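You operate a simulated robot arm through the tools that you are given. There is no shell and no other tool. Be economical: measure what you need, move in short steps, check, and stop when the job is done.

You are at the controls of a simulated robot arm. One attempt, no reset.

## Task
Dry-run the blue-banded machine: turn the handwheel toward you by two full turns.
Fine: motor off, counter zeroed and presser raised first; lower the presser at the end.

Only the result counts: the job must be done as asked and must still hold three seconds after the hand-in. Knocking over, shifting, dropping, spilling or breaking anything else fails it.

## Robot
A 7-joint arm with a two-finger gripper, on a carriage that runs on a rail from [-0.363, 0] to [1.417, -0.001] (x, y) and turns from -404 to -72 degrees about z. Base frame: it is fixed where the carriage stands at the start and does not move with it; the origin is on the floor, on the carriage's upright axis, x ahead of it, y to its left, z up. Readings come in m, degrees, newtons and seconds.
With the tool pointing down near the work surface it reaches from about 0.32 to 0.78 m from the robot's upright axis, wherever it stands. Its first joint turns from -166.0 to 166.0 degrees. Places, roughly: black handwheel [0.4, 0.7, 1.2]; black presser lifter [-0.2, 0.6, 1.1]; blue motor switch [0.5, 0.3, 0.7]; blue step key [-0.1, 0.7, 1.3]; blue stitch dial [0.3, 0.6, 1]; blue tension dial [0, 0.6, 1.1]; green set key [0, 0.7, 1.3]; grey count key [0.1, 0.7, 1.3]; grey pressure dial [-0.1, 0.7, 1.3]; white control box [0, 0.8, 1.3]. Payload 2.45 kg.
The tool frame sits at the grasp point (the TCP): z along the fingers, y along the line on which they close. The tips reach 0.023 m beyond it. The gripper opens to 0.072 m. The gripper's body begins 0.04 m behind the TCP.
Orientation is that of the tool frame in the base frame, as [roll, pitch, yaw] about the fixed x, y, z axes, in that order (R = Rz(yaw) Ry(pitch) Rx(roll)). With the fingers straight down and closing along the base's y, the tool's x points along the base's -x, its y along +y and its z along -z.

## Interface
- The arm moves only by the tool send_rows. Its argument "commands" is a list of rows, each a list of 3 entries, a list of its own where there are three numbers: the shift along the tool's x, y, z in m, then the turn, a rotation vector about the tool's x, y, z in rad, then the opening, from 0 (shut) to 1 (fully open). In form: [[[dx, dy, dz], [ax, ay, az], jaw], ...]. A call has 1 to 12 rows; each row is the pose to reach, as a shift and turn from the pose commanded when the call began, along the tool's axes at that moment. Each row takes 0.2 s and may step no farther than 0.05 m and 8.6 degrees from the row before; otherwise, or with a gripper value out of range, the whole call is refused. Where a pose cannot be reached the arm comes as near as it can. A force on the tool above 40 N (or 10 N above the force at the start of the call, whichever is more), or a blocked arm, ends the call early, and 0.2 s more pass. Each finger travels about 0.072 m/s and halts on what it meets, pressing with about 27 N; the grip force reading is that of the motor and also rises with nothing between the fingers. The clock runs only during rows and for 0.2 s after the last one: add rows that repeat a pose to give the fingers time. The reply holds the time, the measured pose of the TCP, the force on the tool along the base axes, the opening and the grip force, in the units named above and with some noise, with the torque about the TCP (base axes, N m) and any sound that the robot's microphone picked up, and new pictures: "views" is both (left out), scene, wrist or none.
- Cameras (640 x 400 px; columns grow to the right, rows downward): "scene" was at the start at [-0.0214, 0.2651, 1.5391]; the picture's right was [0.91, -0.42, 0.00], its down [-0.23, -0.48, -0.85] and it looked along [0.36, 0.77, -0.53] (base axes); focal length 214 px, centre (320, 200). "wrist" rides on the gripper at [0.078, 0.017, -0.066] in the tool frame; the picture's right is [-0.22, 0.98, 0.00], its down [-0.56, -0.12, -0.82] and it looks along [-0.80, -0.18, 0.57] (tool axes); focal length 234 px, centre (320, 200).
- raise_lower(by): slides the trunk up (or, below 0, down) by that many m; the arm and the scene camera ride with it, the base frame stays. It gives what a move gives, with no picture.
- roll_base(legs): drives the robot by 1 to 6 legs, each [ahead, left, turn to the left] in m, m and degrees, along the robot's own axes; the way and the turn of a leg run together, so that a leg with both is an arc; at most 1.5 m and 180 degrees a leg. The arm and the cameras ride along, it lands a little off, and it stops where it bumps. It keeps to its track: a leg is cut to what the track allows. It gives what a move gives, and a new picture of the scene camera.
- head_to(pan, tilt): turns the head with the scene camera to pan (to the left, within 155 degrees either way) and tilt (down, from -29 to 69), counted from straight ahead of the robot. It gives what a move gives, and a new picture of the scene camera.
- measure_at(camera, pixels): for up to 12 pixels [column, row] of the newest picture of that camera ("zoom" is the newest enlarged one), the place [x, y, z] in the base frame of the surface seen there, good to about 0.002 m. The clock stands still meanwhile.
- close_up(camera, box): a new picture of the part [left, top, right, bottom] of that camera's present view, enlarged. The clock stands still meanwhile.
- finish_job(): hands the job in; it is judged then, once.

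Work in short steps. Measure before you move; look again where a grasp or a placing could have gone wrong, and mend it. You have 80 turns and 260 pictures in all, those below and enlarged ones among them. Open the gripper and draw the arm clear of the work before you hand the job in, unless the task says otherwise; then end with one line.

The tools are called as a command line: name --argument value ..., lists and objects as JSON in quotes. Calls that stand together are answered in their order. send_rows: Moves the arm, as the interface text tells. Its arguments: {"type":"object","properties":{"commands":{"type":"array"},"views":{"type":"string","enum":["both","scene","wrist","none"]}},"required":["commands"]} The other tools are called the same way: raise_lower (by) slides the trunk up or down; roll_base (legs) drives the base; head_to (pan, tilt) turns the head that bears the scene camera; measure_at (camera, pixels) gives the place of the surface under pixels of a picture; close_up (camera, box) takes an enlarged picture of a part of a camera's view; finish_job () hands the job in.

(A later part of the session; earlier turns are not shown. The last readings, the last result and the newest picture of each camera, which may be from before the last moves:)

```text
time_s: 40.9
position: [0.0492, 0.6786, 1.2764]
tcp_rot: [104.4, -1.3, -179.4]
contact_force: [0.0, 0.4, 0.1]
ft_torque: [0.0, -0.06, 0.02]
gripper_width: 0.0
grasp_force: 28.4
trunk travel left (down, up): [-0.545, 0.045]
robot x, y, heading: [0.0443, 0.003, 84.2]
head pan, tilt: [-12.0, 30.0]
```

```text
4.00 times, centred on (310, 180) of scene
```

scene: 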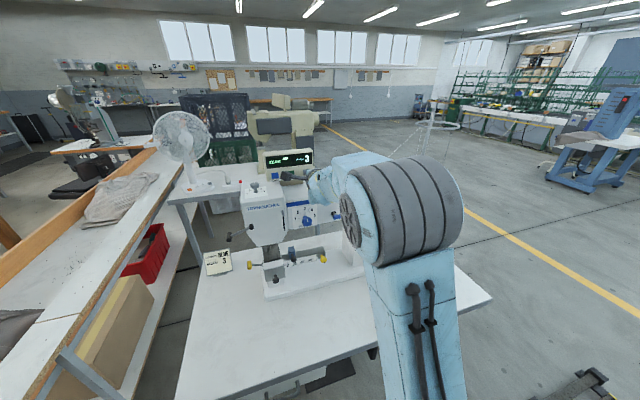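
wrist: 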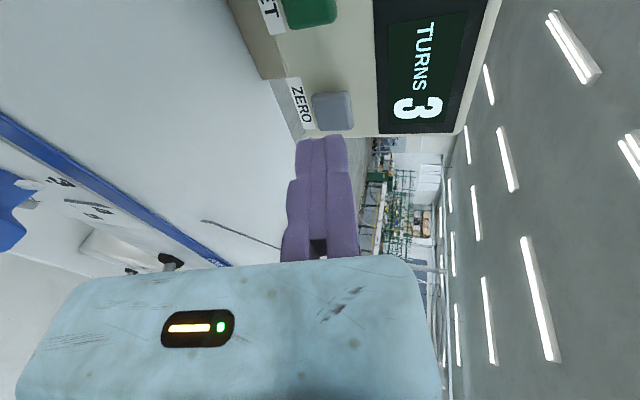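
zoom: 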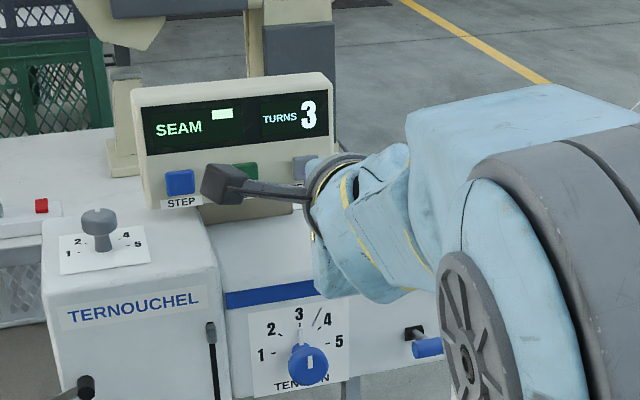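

Aligned with ZERO, both tip and key near z 1.271. I press with small +y steps, then back off.

send_rows --commands '[[[-0.004, 0.0045, 0.0175], [0, 0, 0], 0], [[-0.004, 0.0062, 0.0242], [0, 0, 0], 0], [[-0.004, 0.0072, 0.0281], [0, 0, 0], 0], [[-0.004, 0.0082, 0.032], [0, 0, 0], 0], [[-0.004, 0.0087, 0.034], [0, 0, 0], 0], [[-0.004, 0.0062, 0.0242], [0, 0, 0], 0], [[-0.004, 0.0, 0.0], [0, 0, 0], 0]]' --views "wrist"

close_up --camera "scene" --box '[230, 130, 390, 230]'

```text
time_s: 42.5
position: [0.0535, 0.6773, 1.2754]
tcp_rot: [104.4, -1.4, -179.4]
contact_force: [0.1, -0.2, 0.6]
ft_torque: [0.01, 0.01, 0.0]
gripper_width: 0.0003
grasp_force: 28.4
trunk travel left (down, up): [-0.545, 0.045]
robot x, y, heading: [0.0452, -0.0007, 84.2]
head pan, tilt: [-12.0, 30.0]
heard: click
```

wrist: 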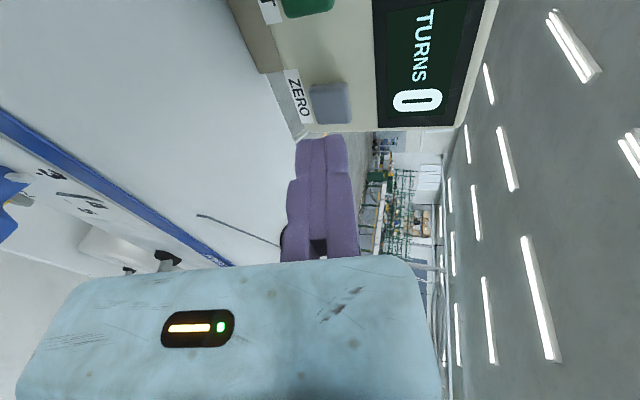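

```text
4.00 times, centred on (310, 180) of scene
```

zoom: 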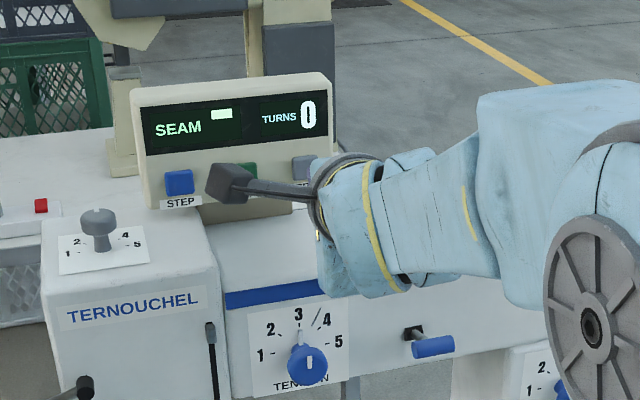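

TURNS shows 0. I back the arm off and roll to put it in front of the presser lifter.

send_rows --commands '[[[0, -0.005, -0.044], [0, 0, 0], 0], [[0, -0.01, -0.088], [0, 0, 0], 0], [[0, -0.015, -0.132], [0, 0, 0], 0], [[0, -0.02, -0.176], [0, 0, 0], 0], [[0, -0.025, -0.22], [0, 0, 0], 0]]' --views "none"

roll_base --legs '[[0, 0.2, 0]]'

head_to --pan 0 --tilt 30

close_up --camera "scene" --box '[200, 150, 440, 300]'

```text
time_s: 43.6
position: [0.0576, 0.4555, 1.3061]
tcp_rot: [104.5, -1.4, -179.6]
contact_force: [0.9, 0.7, -0.5]
ft_torque: [-0.03, -0.01, 0.01]
gripper_width: 0.0001
grasp_force: 28.8
trunk travel left (down, up): [-0.545, 0.045]
robot x, y, heading: [0.0467, -0.0004, 84.2]
head pan, tilt: [-12.0, 30.0]
```

```text
time_s: 45.3
position: [-0.1395, 0.4566, 1.3066]
tcp_rot: [104.4, -1.2, -179.5]
contact_force: [0.9, 0.4, -0.6]
ft_torque: [0.01, 0.02, -0.02]
gripper_width: 0.0
grasp_force: 28.5
trunk travel left (down, up): [-0.545, 0.045]
robot x, y, heading: [-0.1491, 0.0025, 84.2]
head pan, tilt: [-12.0, 30.0]
```

scene: 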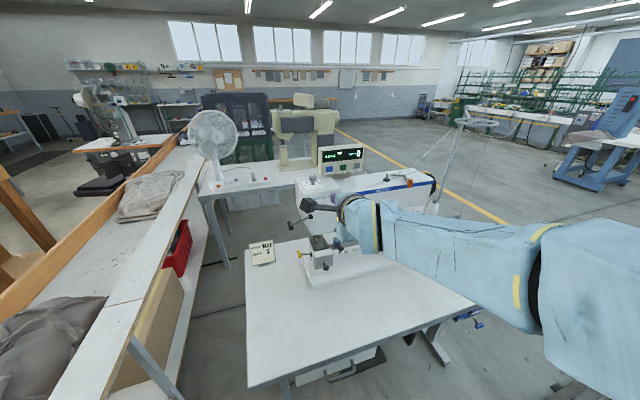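

```text
time_s: 46.0
position: [-0.1391, 0.456, 1.3066]
tcp_rot: [104.4, -1.3, -179.6]
contact_force: [-0.2, 1.0, -0.2]
ft_torque: [0.0, -0.04, 0.01]
gripper_width: 0.0002
grasp_force: 28.3
trunk travel left (down, up): [-0.545, 0.045]
robot x, y, heading: [-0.1528, -0.0004, 84.3]
head pan, tilt: [0.0, 30.0]
```

scene: 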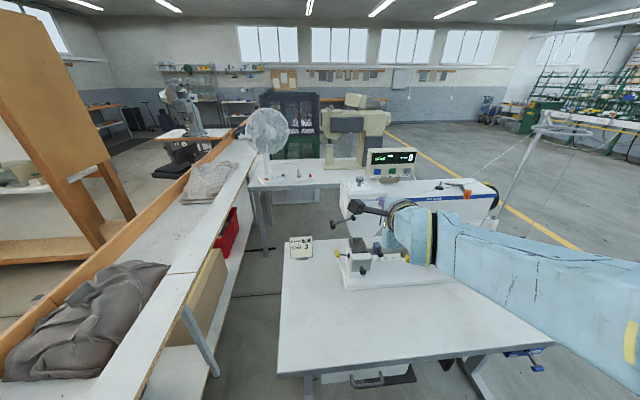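

```text
2.67 times, centred on (320, 225) of scene
```

zoom: 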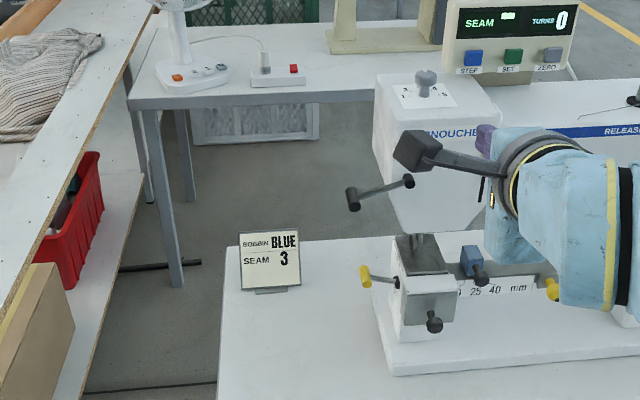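

Zoom in on the lifter to measure knob extents.

close_up --camera "scene" --box '[316, 200, 380, 240]'

measure_at --camera "scene" --pixels '[[331, 220], [333, 226], [334, 228], [342, 221], [353, 217], [348, 219], [331, 224]]'

```text
10.00 times, centred on (348, 220) of scene
```

zoom: 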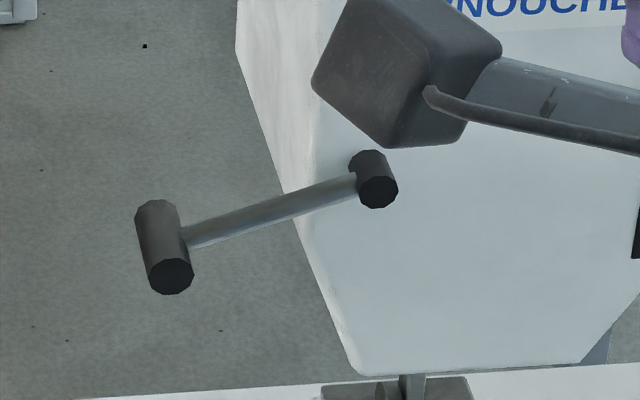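

```text
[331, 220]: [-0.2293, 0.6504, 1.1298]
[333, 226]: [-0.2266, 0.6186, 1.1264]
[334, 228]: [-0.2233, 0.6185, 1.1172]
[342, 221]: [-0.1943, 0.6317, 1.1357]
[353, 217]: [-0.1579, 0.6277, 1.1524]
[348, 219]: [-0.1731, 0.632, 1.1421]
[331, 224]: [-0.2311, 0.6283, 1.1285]
```

Knob centre is at [-0.226, y 0.618–0.65, 1.121], with the pivot near [-0.158, -, 1.146]. I'll bring the closed fingers horizontal, below and in front of the knob.

send_rows --commands '[[[0.014, -0.0322, 0.0244], [-0.042, 0, 0], 0], [[0.028, -0.0643, 0.0488], [-0.083, 0, 0], 0], [[0.042, -0.0965, 0.0732], [-0.125, 0, 0], 0], [[0.056, -0.1287, 0.0975], [-0.167, 0, 0], 0], [[0.07, -0.1608, 0.1219], [-0.208, 0, 0], 0], [[0.084, -0.193, 0.1463], [-0.25, 0, 0], 0]]'

close_up --camera "scene" --box '[300, 190, 396, 250]'

```text
time_s: 47.4
position: [-0.2289, 0.5485, 1.0856]
tcp_rot: [90.1, -1.3, -179.6]
contact_force: [-1.0, -0.4, 0.7]
ft_torque: [-0.02, 0.01, -0.04]
gripper_width: 0.0
grasp_force: 28.3
trunk travel left (down, up): [-0.545, 0.045]
robot x, y, heading: [-0.1495, 0.0003, 84.2]
head pan, tilt: [0.0, 30.0]
```

scene: 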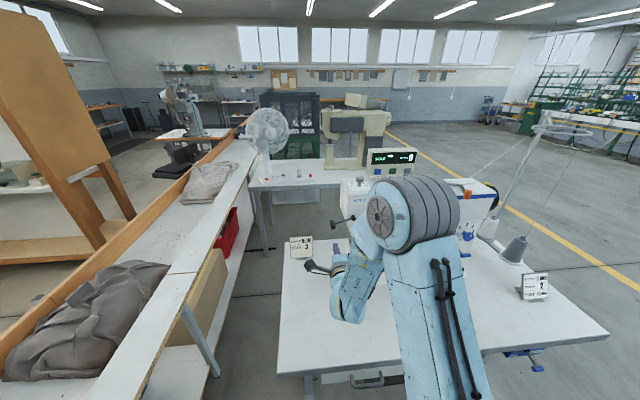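
wrist: 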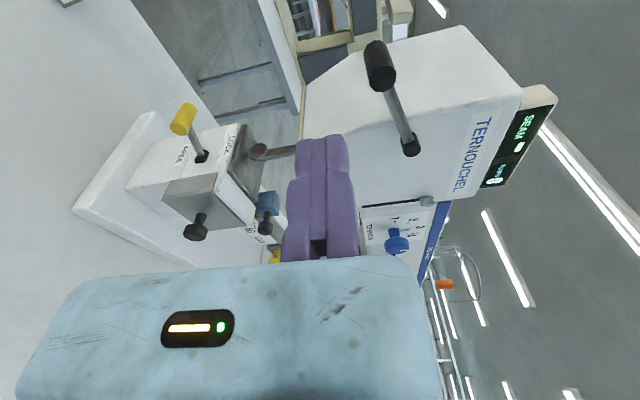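

```text
6.67 times, centred on (348, 220) of scene
```

zoom: 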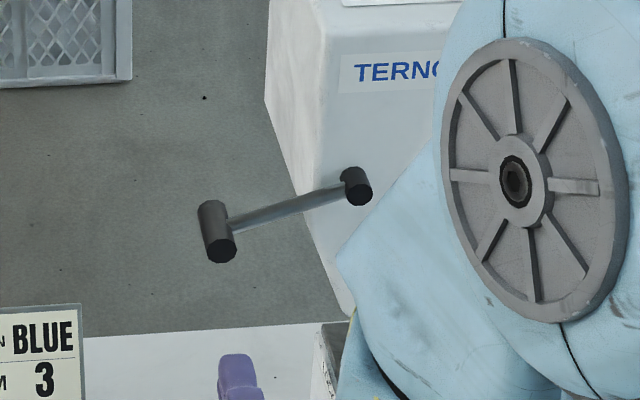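

The fingers are lined up below the knob. I advance 8.2 cm under it, then lift.

send_rows --commands '[[[0, 0, 0.041], [0, 0, 0], 0], [[0, 0, 0.082], [0, 0, 0], 0], [[0, 0.015, 0.082], [0, 0, 0], 0], [[0, 0.03, 0.082], [0, 0, 0], 0], [[0, 0.042, 0.082], [0, 0, 0], 0], [[0, 0.054, 0.082], [0, 0, 0], 0], [[0, 0.062, 0.082], [0, 0, 0], 0], [[0, 0.07, 0.082], [0, 0, 0], 0]]'

close_up --camera "scene" --box '[300, 190, 396, 250]'

```text
time_s: 49.4
position: [-0.2274, 0.631, 1.1473]
tcp_rot: [91.4, -1.3, -179.8]
contact_force: [-1.0, 3.8, -13.8]
ft_torque: [0.09, -0.04, -0.05]
gripper_width: 0.0
grasp_force: 28.1
trunk travel left (down, up): [-0.545, 0.045]
robot x, y, heading: [-0.1496, -0.002, 84.2]
head pan, tilt: [0.0, 30.0]
stopped in row 8: the force on the tool passed its limit at 42 N (the readings are from after the stop); the commanded pose is now the measured one
```

scene: 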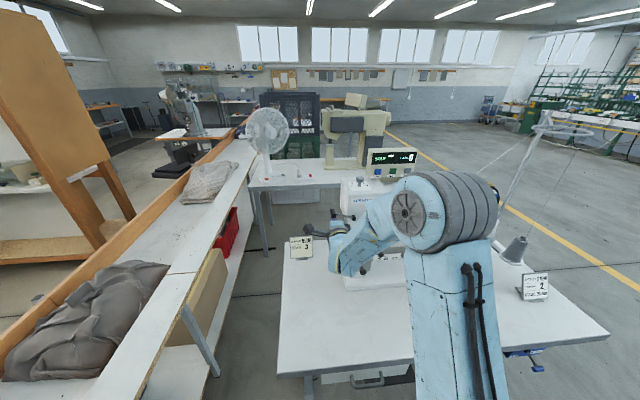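
wrist: 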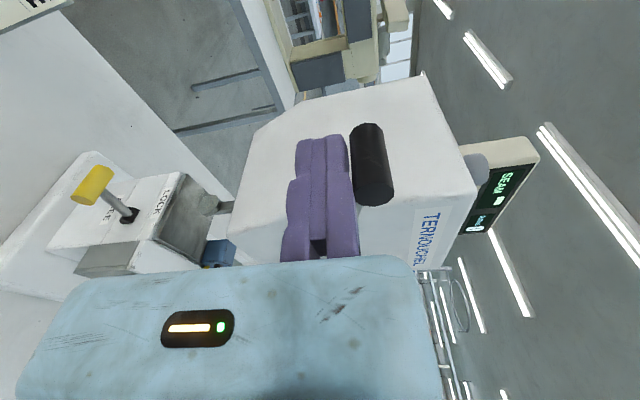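

```text
6.67 times, centred on (348, 220) of scene
```

zoom: 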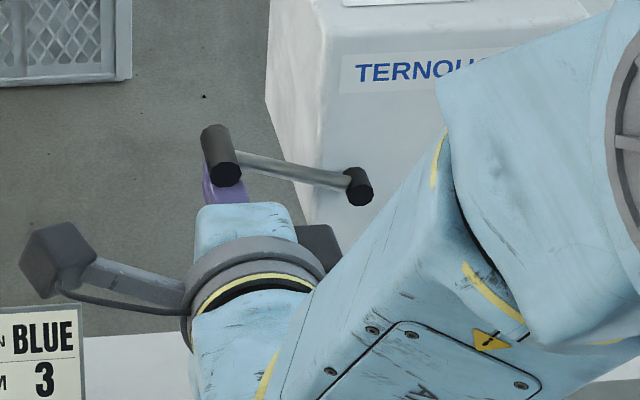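

The lever is up now. I withdraw (down, then back), then check the presser foot and roll right to look at the handwheel.

send_rows --commands '[[[0, -0.02, 0], [0, 0, 0], 0], [[0, -0.025, -0.045], [0, 0, 0], 0], [[0, -0.025, -0.09], [0, 0, 0], 0], [[0, -0.025, -0.135], [0, 0, 0], 0], [[0, -0.025, -0.18], [0, 0, 0], 0], [[0, 0.02, -0.2], [0, 0, 0], 0], [[0, 0.06, -0.22], [0, 0, 0], 0], [[0, 0.1, -0.22], [0, 0, 0], 0]]' --views "wrist"

close_up --camera "scene" --box '[300, 180, 460, 280]'

roll_base --legs '[[0, -0.7, 0]]'

head_to --pan 20 --tilt 30

```text
time_s: 51.2
position: [-0.231, 0.4267, 1.2683]
tcp_rot: [91.2, -1.3, -179.7]
contact_force: [0.5, -0.7, 0.7]
ft_torque: [-0.02, 0.0, -0.02]
gripper_width: 0.0
grasp_force: 28.4
out of reach, approached as far as the arm can: row 4, 5, 6, 7, 8
trunk travel left (down, up): [-0.545, 0.045]
robot x, y, heading: [-0.1468, -0.0015, 84.4]
head pan, tilt: [0.0, 30.0]
```

wrist: 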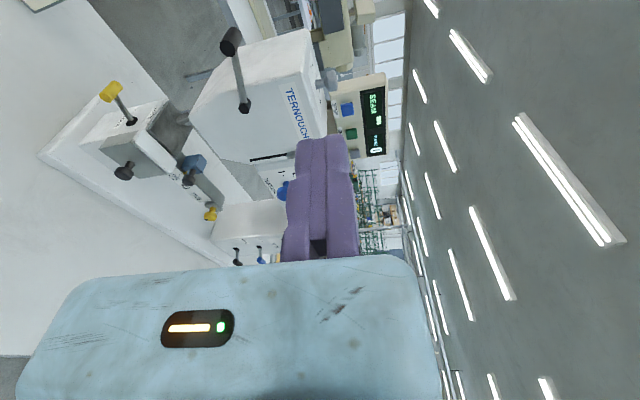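

```text
4.00 times, centred on (380, 230) of scene
```

zoom: 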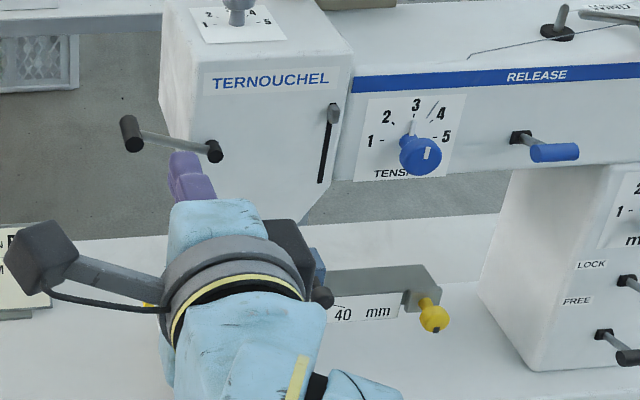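

```text
time_s: 55.1
position: [0.4673, 0.4273, 1.2675]
tcp_rot: [90.9, -1.4, -179.7]
contact_force: [0.2, 0.0, 0.9]
ft_torque: [0.02, 0.0, 0.03]
gripper_width: 0.0
grasp_force: 28.4
trunk travel left (down, up): [-0.545, 0.045]
robot x, y, heading: [0.5464, 0.0018, 84.2]
head pan, tilt: [0.0, 30.0]
```

scene: 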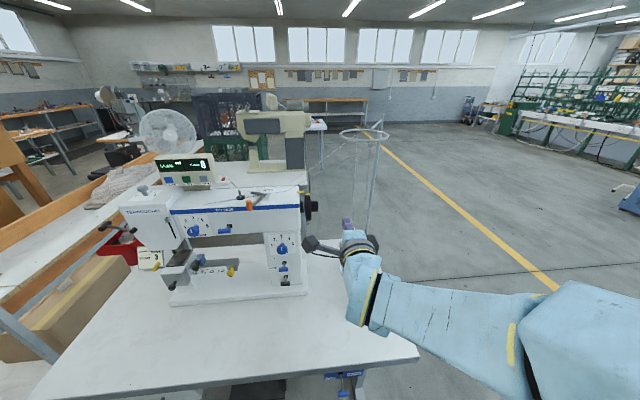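

```text
time_s: 56.0
position: [0.4683, 0.4271, 1.2683]
tcp_rot: [91.1, -1.3, -179.7]
contact_force: [0.6, 0.4, 0.5]
ft_torque: [0.01, 0.02, -0.02]
gripper_width: 0.0
grasp_force: 28.1
trunk travel left (down, up): [-0.545, 0.045]
robot x, y, heading: [0.5464, -0.0054, 84.3]
head pan, tilt: [20.0, 30.0]
```

scene: 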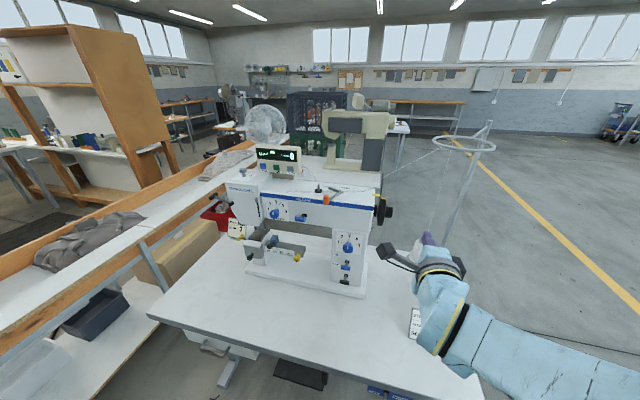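

close_up --camera "scene" --box '[340, 175, 436, 235]'

measure_at --camera "scene" --pixels '[[385, 208], [388, 209], [378, 195], [378, 220], [382, 208], [377, 210], [391, 209], [377, 190]]'

close_up --camera "scene" --box '[220, 140, 396, 250]'

```text
6.67 times, centred on (388, 205) of scene
```

zoom: 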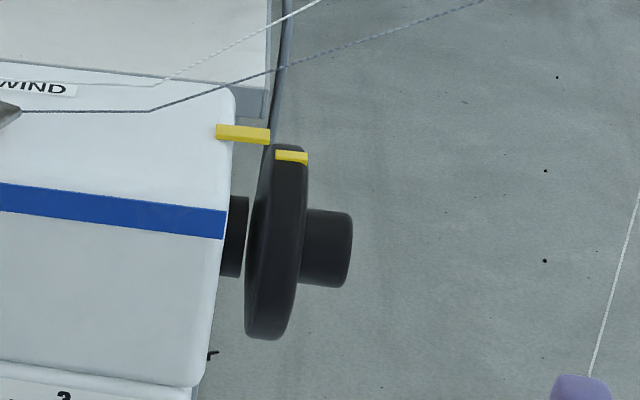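

```text
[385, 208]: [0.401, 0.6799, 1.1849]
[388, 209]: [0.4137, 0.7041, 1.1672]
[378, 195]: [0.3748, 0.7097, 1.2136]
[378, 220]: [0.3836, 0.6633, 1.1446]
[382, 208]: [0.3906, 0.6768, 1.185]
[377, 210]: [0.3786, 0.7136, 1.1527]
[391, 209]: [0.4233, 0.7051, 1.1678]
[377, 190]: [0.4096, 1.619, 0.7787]
```

```text
3.64 times, centred on (308, 195) of scene
```

zoom: 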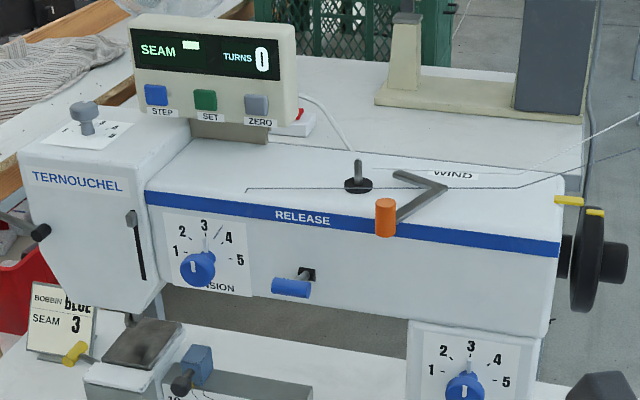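

Good: the presser foot is clearly off the plate. The wheel has a hub knob on its outer side that the gripper can hold. I'll measure the hub, wheel, spool stand and threads.

head_to --pan 0 --tilt 25

close_up --camera "scene" --box '[260, 120, 420, 220]'

```text
time_s: 56.8
position: [0.4684, 0.4279, 1.268]
tcp_rot: [91.0, -1.3, -179.7]
contact_force: [0.4, -0.2, -0.7]
ft_torque: [0.0, 0.01, -0.01]
gripper_width: 0.0
grasp_force: 28.3
trunk travel left (down, up): [-0.545, 0.045]
robot x, y, heading: [0.549, 0.0003, 84.3]
head pan, tilt: [0.0, 25.0]
```

scene: 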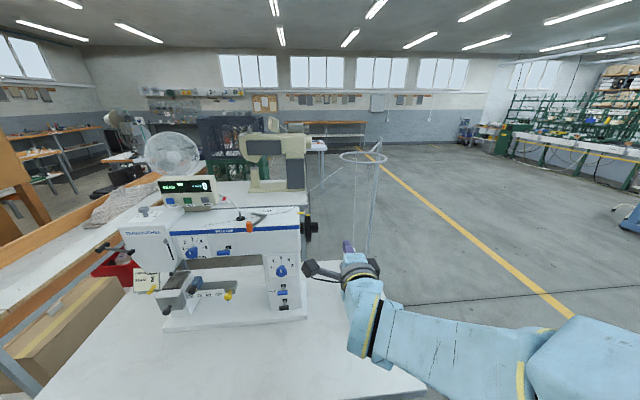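

```text
4.00 times, centred on (340, 170) of scene
```

zoom: 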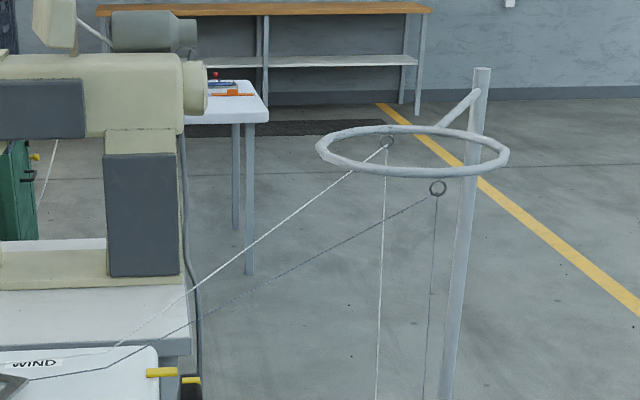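

measure_at --camera "zoom" --pixels '[[480, 90], [455, 330], [320, 145], [505, 155], [415, 172], [413, 129], [385, 142], [437, 188], [195, 285], [380, 300]]'

measure_at --camera "scene" --pixels '[[306, 222], [306, 240], [313, 228], [316, 224], [316, 232], [313, 221], [309, 231], [373, 200], [304, 222], [315, 228]]'

close_up --camera "scene" --box '[280, 195, 360, 245]'

```text
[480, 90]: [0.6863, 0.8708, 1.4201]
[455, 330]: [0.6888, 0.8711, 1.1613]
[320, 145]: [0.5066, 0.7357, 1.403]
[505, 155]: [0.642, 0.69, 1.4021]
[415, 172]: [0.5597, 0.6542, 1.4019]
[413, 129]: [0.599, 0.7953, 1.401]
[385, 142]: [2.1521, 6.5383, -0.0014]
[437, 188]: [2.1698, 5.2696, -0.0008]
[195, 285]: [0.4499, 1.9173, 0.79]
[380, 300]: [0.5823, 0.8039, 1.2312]
```

```text
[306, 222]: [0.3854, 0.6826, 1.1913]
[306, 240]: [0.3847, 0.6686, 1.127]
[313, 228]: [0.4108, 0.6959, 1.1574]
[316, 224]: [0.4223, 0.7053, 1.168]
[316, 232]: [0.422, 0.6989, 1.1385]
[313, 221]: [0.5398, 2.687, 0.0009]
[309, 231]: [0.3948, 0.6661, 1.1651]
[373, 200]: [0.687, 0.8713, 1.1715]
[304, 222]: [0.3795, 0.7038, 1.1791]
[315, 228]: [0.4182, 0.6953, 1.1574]
```

```text
8.00 times, centred on (320, 220) of scene
```

zoom: 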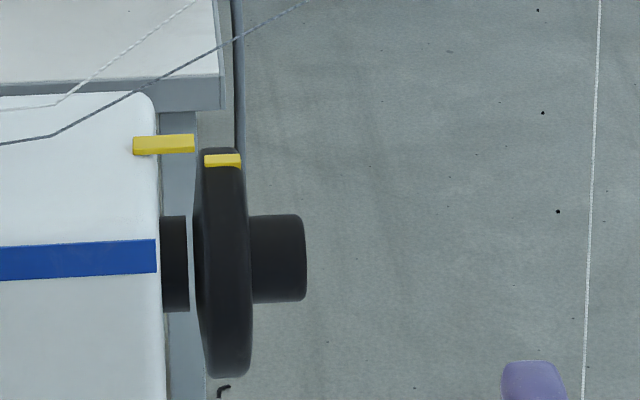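

Wheel axis is along x at (y≈0.716, z≈1.152), rim radius 0.052. The hub has radius ≈0.021 and spans x 0.40–0.425, so it can be gripped coaxially from the +x side. I'll move the base to the right side, turn it, and roll the tool so the camera is on top.

send_rows --commands '[[[0, 0, 0], [0, 0, 0.145], 0], [[0, 0, 0], [0, 0, 0.29], 0], [[0, 0, 0], [0, 0, 0.435], 0], [[0, 0, 0], [0, 0, 0.58], 0], [[0, 0, 0], [0, 0, 0.725], 0], [[0, 0, 0], [0, 0, 0.87], 0], [[0, 0, 0], [0, 0, 1.015], 0], [[0, 0, 0], [0, 0, 1.16], 0], [[0, 0, 0], [0, 0, 1.305], 0], [[0, 0, 0], [0, 0, 1.44], 0], [[0, 0, 0], [0, 0, 1.57], 0]]' --views "none"

roll_base --legs '[[0, -0.35, 0], [0, 0, 30]]'

```text
time_s: 59.2
position: [0.4684, 0.4262, 1.2681]
tcp_rot: [-126.4, -88.1, 36.6]
contact_force: [-0.5, -0.5, 0.5]
ft_torque: [0.01, 0.02, 0.0]
gripper_width: 0.0001
grasp_force: 28.2
trunk travel left (down, up): [-0.545, 0.045]
robot x, y, heading: [0.5504, -0.0012, 84.2]
head pan, tilt: [0.0, 25.0]
```

```text
time_s: 63.0
position: [0.6143, 0.3285, 1.2688]
tcp_rot: [-129.1, -88.4, 69.4]
contact_force: [0.2, -0.1, 0.8]
ft_torque: [-0.02, 0.0, -0.01]
gripper_width: 0.0
grasp_force: 28.5
trunk travel left (down, up): [-0.545, 0.045]
robot x, y, heading: [0.8999, -0.0023, 114.5]
head pan, tilt: [0.0, 25.0]
```

scene: 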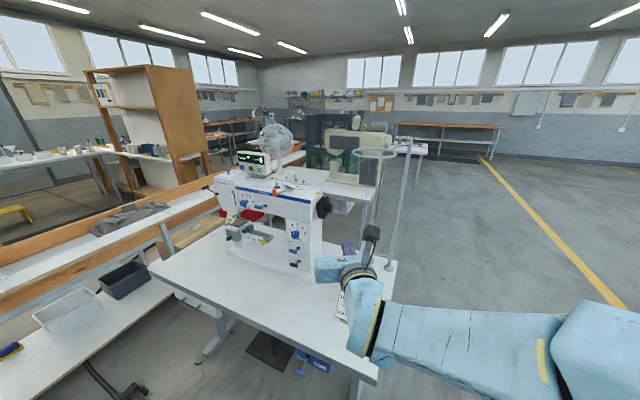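

The tool now points at azimuth 120° with the camera on top. I move to a waypoint at [0.70, 0.70, 1.152] while yawing the tool to point along −x, clear of the pole (0.687,0.871) and threads.

send_rows --commands '[[[-0.013, 0.0289, 0.031], [0.1163, 0, 0], 0], [[-0.026, 0.0578, 0.062], [0.2327, 0, 0], 0], [[-0.039, 0.0867, 0.093], [0.349, 0, 0], 0], [[-0.052, 0.1156, 0.124], [0.4653, 0, 0], 0], [[-0.065, 0.1444, 0.155], [0.5817, 0, 0], 0], [[-0.078, 0.1733, 0.186], [0.698, 0, 0], 0], [[-0.091, 0.2022, 0.217], [0.8143, 0, 0], 0], [[-0.104, 0.2311, 0.248], [0.9307, 0, 0], 0], [[-0.117, 0.26, 0.279], [1.047, 0, 0], 0]]'

```text
time_s: 65.0
position: [0.6953, 0.6973, 1.1414]
tcp_rot: [-67.5, -88.4, 68.0]
contact_force: [-0.2, -0.8, 1.2]
ft_torque: [0.01, 0.03, -0.05]
gripper_width: 0.0
grasp_force: 28.5
trunk travel left (down, up): [-0.545, 0.045]
robot x, y, heading: [0.8982, -0.0001, 114.2]
head pan, tilt: [0.0, 25.0]
```

scene: 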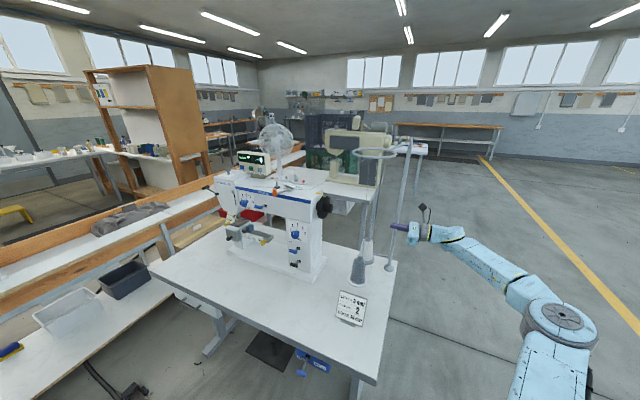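
wrist: 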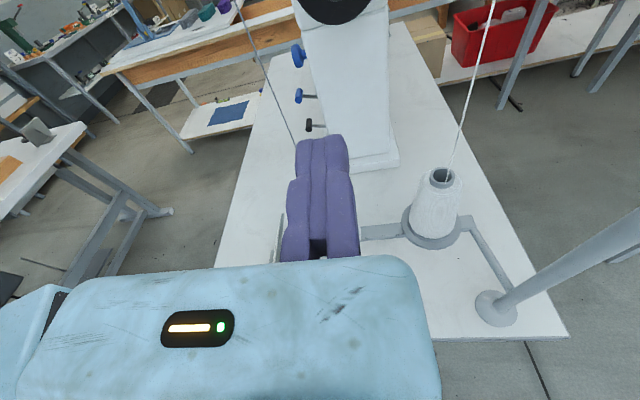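

The arm is clear and pointing −x. I'll measure the hub's end face from this side with a close-up.

close_up --camera "scene" --box '[290, 180, 370, 230]'

close_up --camera "wrist" --box '[240, 0, 480, 150]'

measure_at --camera "wrist" --pixels '[[335, 5], [335, 15], [335, 21], [320, 3], [350, 3], [440, 172], [280, 105], [470, 90]]'

```text
8.00 times, centred on (330, 205) of scene
```

zoom: 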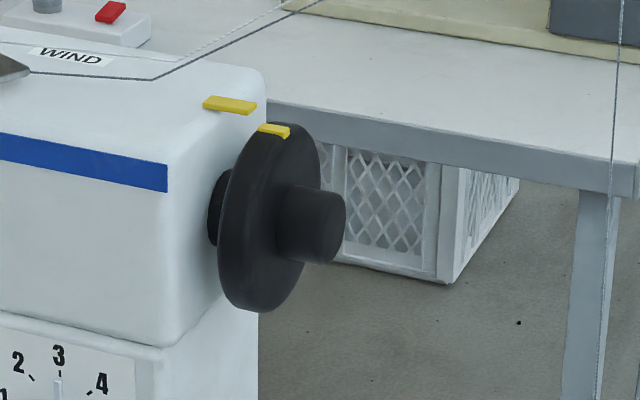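

```text
2.67 times, centred on (360, 75) of wrist
```

zoom: 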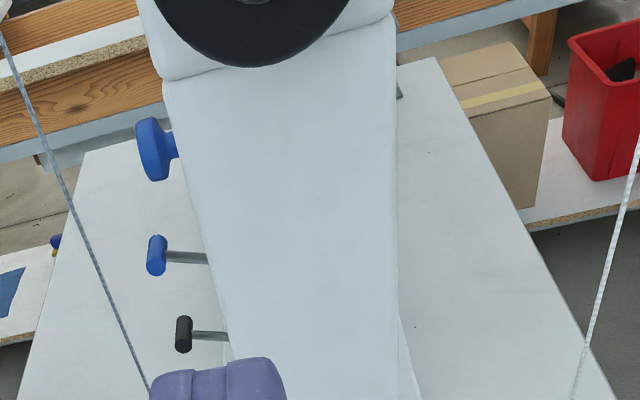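

```text
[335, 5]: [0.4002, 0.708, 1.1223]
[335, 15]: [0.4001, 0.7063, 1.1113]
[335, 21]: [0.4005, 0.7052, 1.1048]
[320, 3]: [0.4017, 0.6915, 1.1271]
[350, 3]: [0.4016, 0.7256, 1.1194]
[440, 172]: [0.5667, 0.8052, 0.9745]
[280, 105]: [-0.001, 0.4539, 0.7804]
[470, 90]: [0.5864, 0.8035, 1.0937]
```

measure_at --camera "scene" --pixels '[[330.6, 208.5], [331, 205], [331, 212], [332.2, 208.5], [329, 209], [324, 199], [324, 216], [318, 208]]'

```text
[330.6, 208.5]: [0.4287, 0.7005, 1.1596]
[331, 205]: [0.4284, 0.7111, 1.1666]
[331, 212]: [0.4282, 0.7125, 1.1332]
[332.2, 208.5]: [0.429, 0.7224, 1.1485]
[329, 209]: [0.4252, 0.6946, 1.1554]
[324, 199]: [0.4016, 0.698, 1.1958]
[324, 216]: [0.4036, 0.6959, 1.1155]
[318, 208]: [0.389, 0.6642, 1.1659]
```

Hub end is at x≈0.430, and the wheel face at x 0.400. I open to about 0.061 m, align to (y 0.716, z 1.152) and advance to x≈0.48.

send_rows --commands '[[[0.004, 0.01, 0], [0, 0, 0], 0.85], [[0.0083, 0.0208, 0], [0, 0, 0], 0.85], [[0.0083, 0.0208, 0.043], [0, 0, 0], 0.85], [[0.0083, 0.0208, 0.086], [0, 0, 0], 0.85], [[0.0083, 0.0208, 0.129], [0, 0, 0], 0.85], [[0.0083, 0.0208, 0.172], [0, 0, 0], 0.85], [[0.0083, 0.0208, 0.21], [0, 0, 0], 0.85]]'

close_up --camera "scene" --box '[290, 160, 418, 240]'

```text
time_s: 66.6
position: [0.486, 0.7167, 1.1497]
tcp_rot: [-68.9, -88.2, 69.0]
contact_force: [0.4, 1.2, 0.3]
ft_torque: [-0.02, 0.0, -0.02]
gripper_width: 0.0612
grasp_force: 0.1
trunk travel left (down, up): [-0.545, 0.045]
robot x, y, heading: [0.8933, -0.0009, 114.2]
head pan, tilt: [0.0, 25.0]
```

scene: 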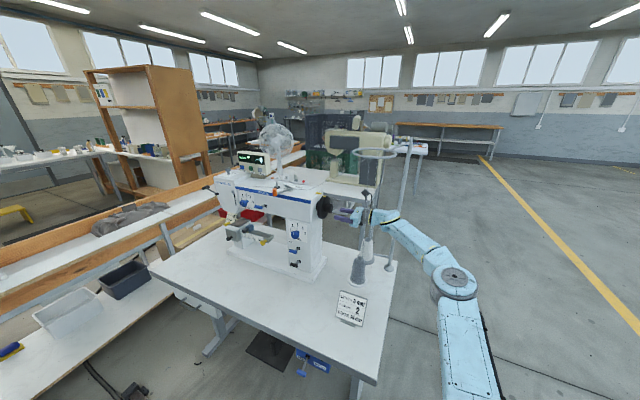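
wrist: 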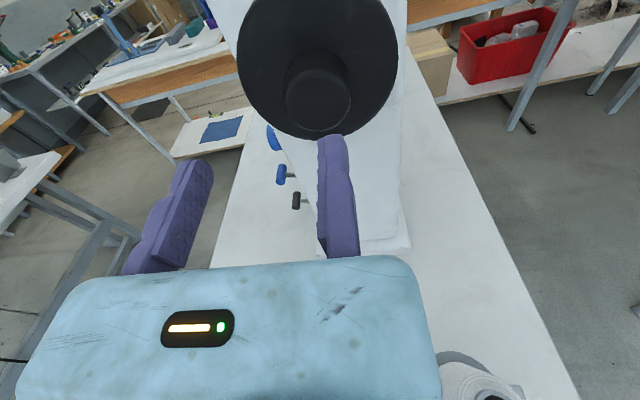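

```text
5.00 times, centred on (354, 200) of scene
```

zoom: 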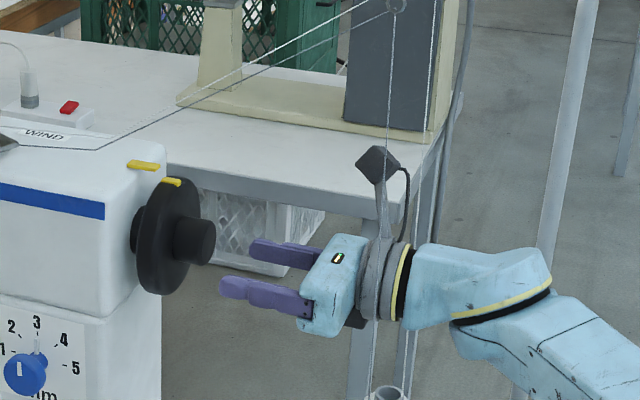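

Well aligned. I'll check the hub centre with the wrist camera before closing in.

measure_at --camera "wrist" --pixels '[[318, 98], [290, 98], [346, 98], [318, 74], [318, 124], [240, 50], [395, 50]]'

```text
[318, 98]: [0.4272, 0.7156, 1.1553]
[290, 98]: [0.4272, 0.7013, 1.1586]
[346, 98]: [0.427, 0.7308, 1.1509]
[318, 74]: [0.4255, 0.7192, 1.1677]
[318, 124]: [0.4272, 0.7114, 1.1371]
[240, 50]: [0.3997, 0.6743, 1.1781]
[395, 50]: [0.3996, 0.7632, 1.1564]
```

Hub centre is confirmed at (0.716, 1.1525). I advance to x≈0.428 and close on the hub.

send_rows --commands '[[[0.0015, -0.0005, 0.03], [0, 0, 0], 0.85], [[0.0015, -0.0005, 0.0575], [0, 0, 0], 0.85], [[0.0015, -0.0005, 0.0575], [0, 0, 0], 0.85], [[0.0015, -0.0005, 0.0575], [0, 0, 0], 0.4], [[0.0015, -0.0005, 0.0575], [0, 0, 0], 0.4], [[0.0015, -0.0005, 0.0575], [0, 0, 0], 0.4]]'

```text
time_s: 67.2
position: [0.4499, 0.7255, 1.1511]
tcp_rot: [-71.3, -88.2, 70.8]
contact_force: [16.6, -4.3, 2.8]
ft_torque: [-0.03, 0.05, 0.06]
gripper_width: 0.0611
grasp_force: 0.1
trunk travel left (down, up): [-0.545, 0.045]
robot x, y, heading: [0.9016, -0.0039, 114.0]
head pan, tilt: [0.0, 25.0]
stopped in row 2: the force on the tool passed its limit at 105 N (the readings are from after the stop); the commanded pose is now the measured one
```

scene: 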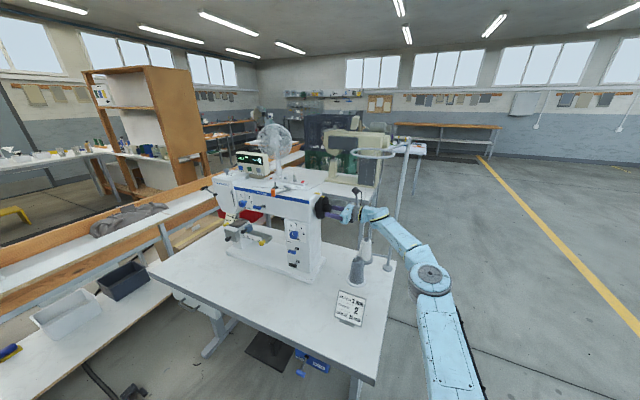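
wrist: 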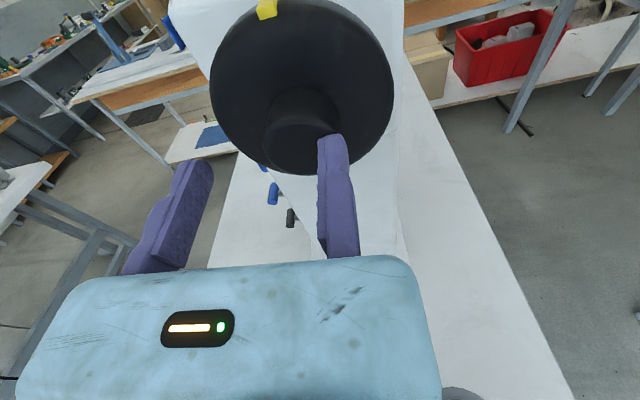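

The right finger hit the hub end. The pictures show only the left finger moves: the right one stays at tool y≈0, and the hub belongs at tool y≈−0.03. I back off, shift +y and open fully.

send_rows --commands '[[[0, 0, -0.04], [0, 0, 0], 1], [[0.0012, 0.011, -0.04], [0.0045, 0, 0], 1], [[0.0012, 0.0217, -0.04], [0.0087, 0, 0], 1], [[0.0012, 0.0217, -0.03], [0.0087, 0, 0], 1]]'

close_up --camera "scene" --box '[220, 140, 380, 240]'

measure_at --camera "wrist" --pixels '[[200, 170], [205, 200], [325, 150], [322, 180]]'

```text
time_s: 68.2
position: [0.475, 0.7441, 1.149]
tcp_rot: [-77.4, -88.1, 77.6]
contact_force: [0.4, 0.3, 0.4]
ft_torque: [0.0, 0.0, 0.0]
gripper_width: 0.0719
grasp_force: 0.1
trunk travel left (down, up): [-0.545, 0.045]
robot x, y, heading: [0.9012, -0.0022, 114.1]
head pan, tilt: [0.0, 25.0]
```

scene: 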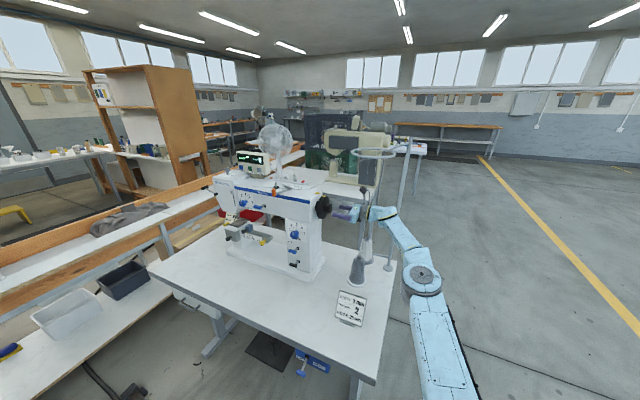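
wrist: 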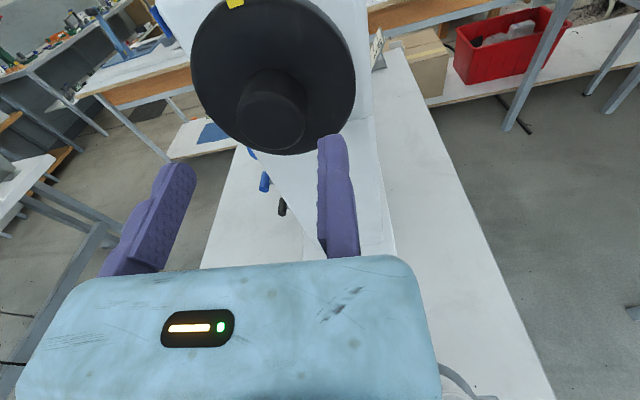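

```text
4.00 times, centred on (300, 190) of scene
```

zoom: 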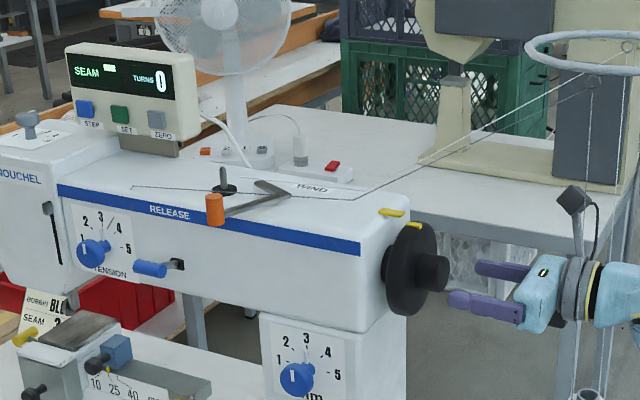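

```text
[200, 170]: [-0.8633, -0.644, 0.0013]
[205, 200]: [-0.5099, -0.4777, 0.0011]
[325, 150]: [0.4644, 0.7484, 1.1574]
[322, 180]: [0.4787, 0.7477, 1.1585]
```

measure_at --camera "wrist" --pixels '[[180, 185], [165, 200], [190, 175], [335, 150], [345, 150], [275, 105], [245, 105], [305, 105], [275, 135]]'

```text
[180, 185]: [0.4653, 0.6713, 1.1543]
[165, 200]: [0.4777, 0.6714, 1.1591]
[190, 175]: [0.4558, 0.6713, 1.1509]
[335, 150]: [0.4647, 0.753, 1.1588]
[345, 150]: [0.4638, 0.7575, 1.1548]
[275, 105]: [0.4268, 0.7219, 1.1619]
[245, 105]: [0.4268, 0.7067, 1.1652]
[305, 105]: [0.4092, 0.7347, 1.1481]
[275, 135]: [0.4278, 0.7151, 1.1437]
```

Confirmed: pads at y≈0.671 and 0.748 straddle the hub (0.695–0.737). I advance to x≈0.429, bring the fixed finger to the hub and close.

send_rows --commands '[[[0.002, 0, 0.02], [0, 0, 0], 1], [[0.003, 0, 0.046], [0, 0, 0], 1], [[0.003, -0.005, 0.046], [0, 0, 0], 1], [[0.003, -0.0095, 0.046], [0, 0, 0], 1], [[0.003, -0.0095, 0.046], [0, 0, 0], 0.4], [[0.003, -0.0095, 0.046], [0, 0, 0], 0.4], [[0.003, -0.0095, 0.046], [0, 0, 0], 0.4], [[0.003, -0.0095, 0.046], [0, 0, 0], 0.4]]'

```text
time_s: 70.0
position: [0.4421, 0.7348, 1.1483]
tcp_rot: [-77.0, -87.9, 76.5]
contact_force: [20.7, 27.8, -8.1]
ft_torque: [0.14, 1.03, -0.55]
gripper_width: 0.0383
grasp_force: 44.7
out of reach, approached as far as the arm can: row 1, 2, 3, 4, 5, 6, 7, 8
trunk travel left (down, up): [-0.545, 0.045]
robot x, y, heading: [0.9029, -0.0015, 114.2]
head pan, tilt: [0.0, 25.0]
```

scene: 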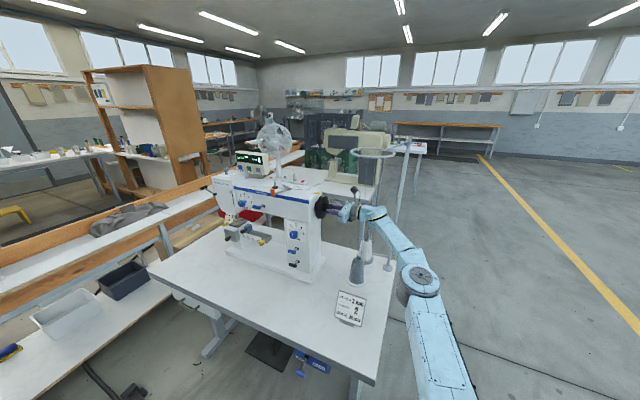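
wrist: 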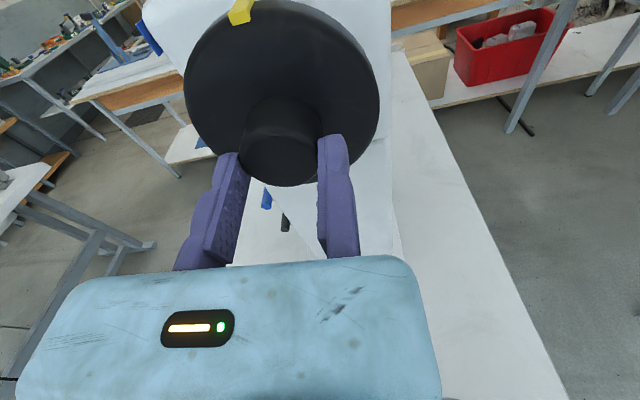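

The arm is at its reach limit from here, with only 1 cm of overlap. I'll release, back off, bring the base 0.12 m closer and redo the grip.

send_rows --commands '[[[0, 0, 0], [0, 0, 0], 1], [[0, 0.008, 0], [0, 0, 0], 1], [[0, 0.0095, -0.03], [0, 0, 0], 1], [[0, 0.0095, -0.075], [0, 0, 0], 1], [[0, 0.0095, -0.12], [0, 0, 0], 1], [[0, 0.0095, -0.165], [0, 0, 0], 1], [[0, 0.0095, -0.2], [0, 0, 0], 1]]' --views "none"

roll_base --legs '[[0.049, 0.11, 0]]'

```text
time_s: 70.8
position: [0.4498, 0.7278, 1.1529]
tcp_rot: [-74.7, -88.5, 75.4]
contact_force: [-0.8, 0.2, 0.5]
ft_torque: [0.02, -0.06, -0.04]
gripper_width: 0.0722
grasp_force: 0.1
out of reach, approached as far as the arm can: row 2
trunk travel left (down, up): [-0.545, 0.045]
robot x, y, heading: [0.9015, 0.0024, 114.2]
head pan, tilt: [0.0, 25.0]
stopped in row 4: the force on the tool passed its limit at 153 N (the readings are from after the stop); the commanded pose is now the measured one
```

```text
time_s: 71.6
position: [0.444, 0.7346, 1.1513]
tcp_rot: [-81.5, -88.3, 81.4]
contact_force: [1.4, -0.7, 0.0]
ft_torque: [-0.03, 0.0, -0.03]
gripper_width: 0.0719
grasp_force: 0.0
trunk travel left (down, up): [-0.545, 0.045]
robot x, y, heading: [0.8841, -0.0029, 114.1]
head pan, tilt: [0.0, 25.0]
stopped in leg 1: the force on the tool passed its limit at 137 N (the readings are from after the stop); the commanded pose is now the measured one
```

scene: 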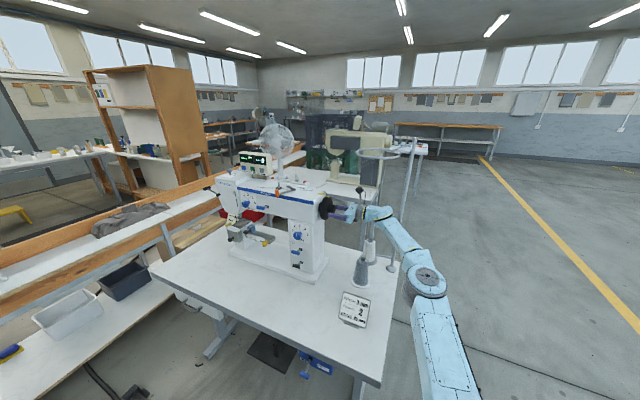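

That stopped on a force, and I shouldn't have chained the roll. I'll look closely before moving again.

close_up --camera "scene" --box '[220, 140, 380, 240]'

close_up --camera "wrist" --box '[80, 0, 480, 280]'

close_up --camera "scene" --box '[300, 180, 460, 280]'

```text
4.00 times, centred on (300, 190) of scene
```

zoom: 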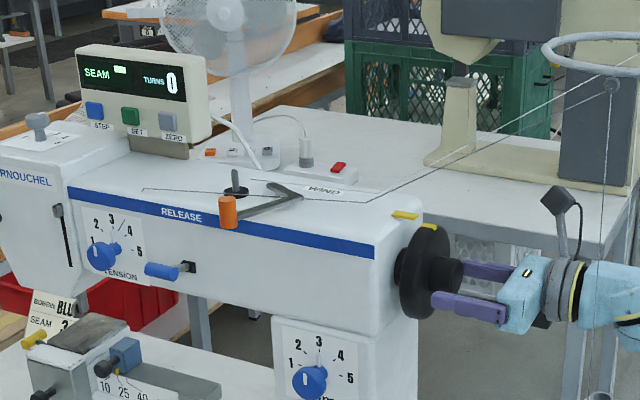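

```text
1.43 times, centred on (280, 140) of wrist
```

zoom: 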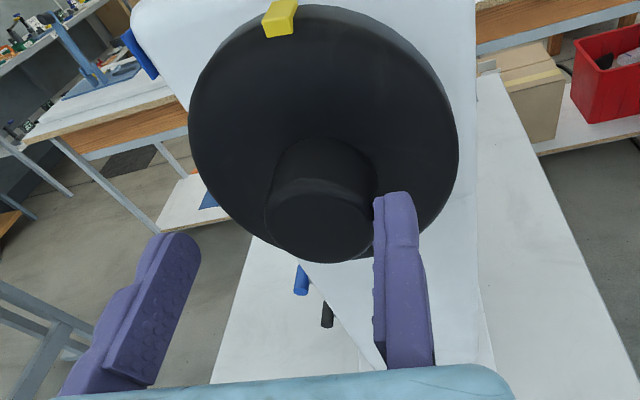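

```text
4.00 times, centred on (380, 230) of scene
```

zoom: 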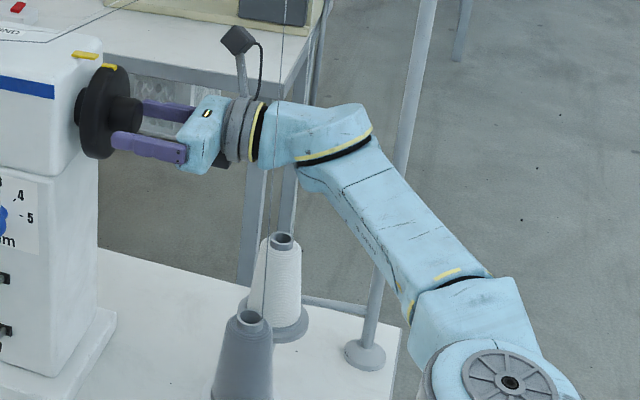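

All looks intact, and TURNS is still 0. The wrist corner may have touched the thread stand's pole, so I'll check the pole's and spools' positions.

measure_at --camera "zoom" --pixels '[[385, 290], [420, 60], [365, 350], [280, 245], [250, 320], [365, 115], [345, 125], [372, 140], [280, 20]]'

measure_at --camera "scene" --pixels '[[412, 145], [397, 153], [378, 149]]'

```text
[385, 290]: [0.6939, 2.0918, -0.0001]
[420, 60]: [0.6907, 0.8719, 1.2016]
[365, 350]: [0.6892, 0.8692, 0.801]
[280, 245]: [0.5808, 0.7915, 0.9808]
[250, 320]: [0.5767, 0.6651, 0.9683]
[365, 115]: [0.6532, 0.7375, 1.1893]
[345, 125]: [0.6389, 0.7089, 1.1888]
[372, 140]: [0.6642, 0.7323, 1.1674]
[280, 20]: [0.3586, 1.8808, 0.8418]
```

```text
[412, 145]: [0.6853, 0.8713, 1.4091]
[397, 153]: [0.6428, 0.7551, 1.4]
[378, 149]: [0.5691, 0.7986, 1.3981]
```

The stand is unmoved; the force was most likely the fixed finger against the hub as the stretched arm swung. I back straight off in small steps.

send_rows --commands '[[[0, 0.003, -0.005], [0, 0, 0], 1], [[0, 0.004, -0.02], [0, 0, 0], 1], [[0, 0.004, -0.035], [0, 0, 0], 1], [[0, 0, -0.06], [0, 0, 0], 1], [[0, -0.005, -0.09], [0, 0, 0], 1], [[0, -0.01, -0.12], [0, 0, 0], 1], [[0, -0.015, -0.15], [0, 0, 0], 1]]' --views "wrist"

```text
time_s: 73.2
position: [0.5948, 0.721, 1.1494]
tcp_rot: [-81.6, -88.3, 81.5]
contact_force: [0.3, -0.3, 0.3]
ft_torque: [0.01, -0.02, 0.0]
gripper_width: 0.0721
grasp_force: 0.0
trunk travel left (down, up): [-0.545, 0.045]
robot x, y, heading: [0.8819, -0.0008, 114.3]
head pan, tilt: [0.0, 25.0]
```

wrist: 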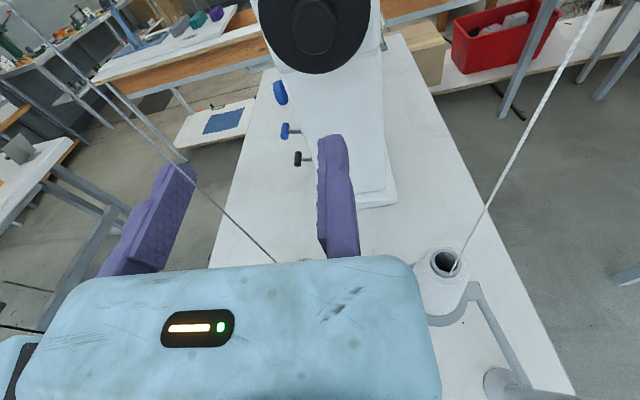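

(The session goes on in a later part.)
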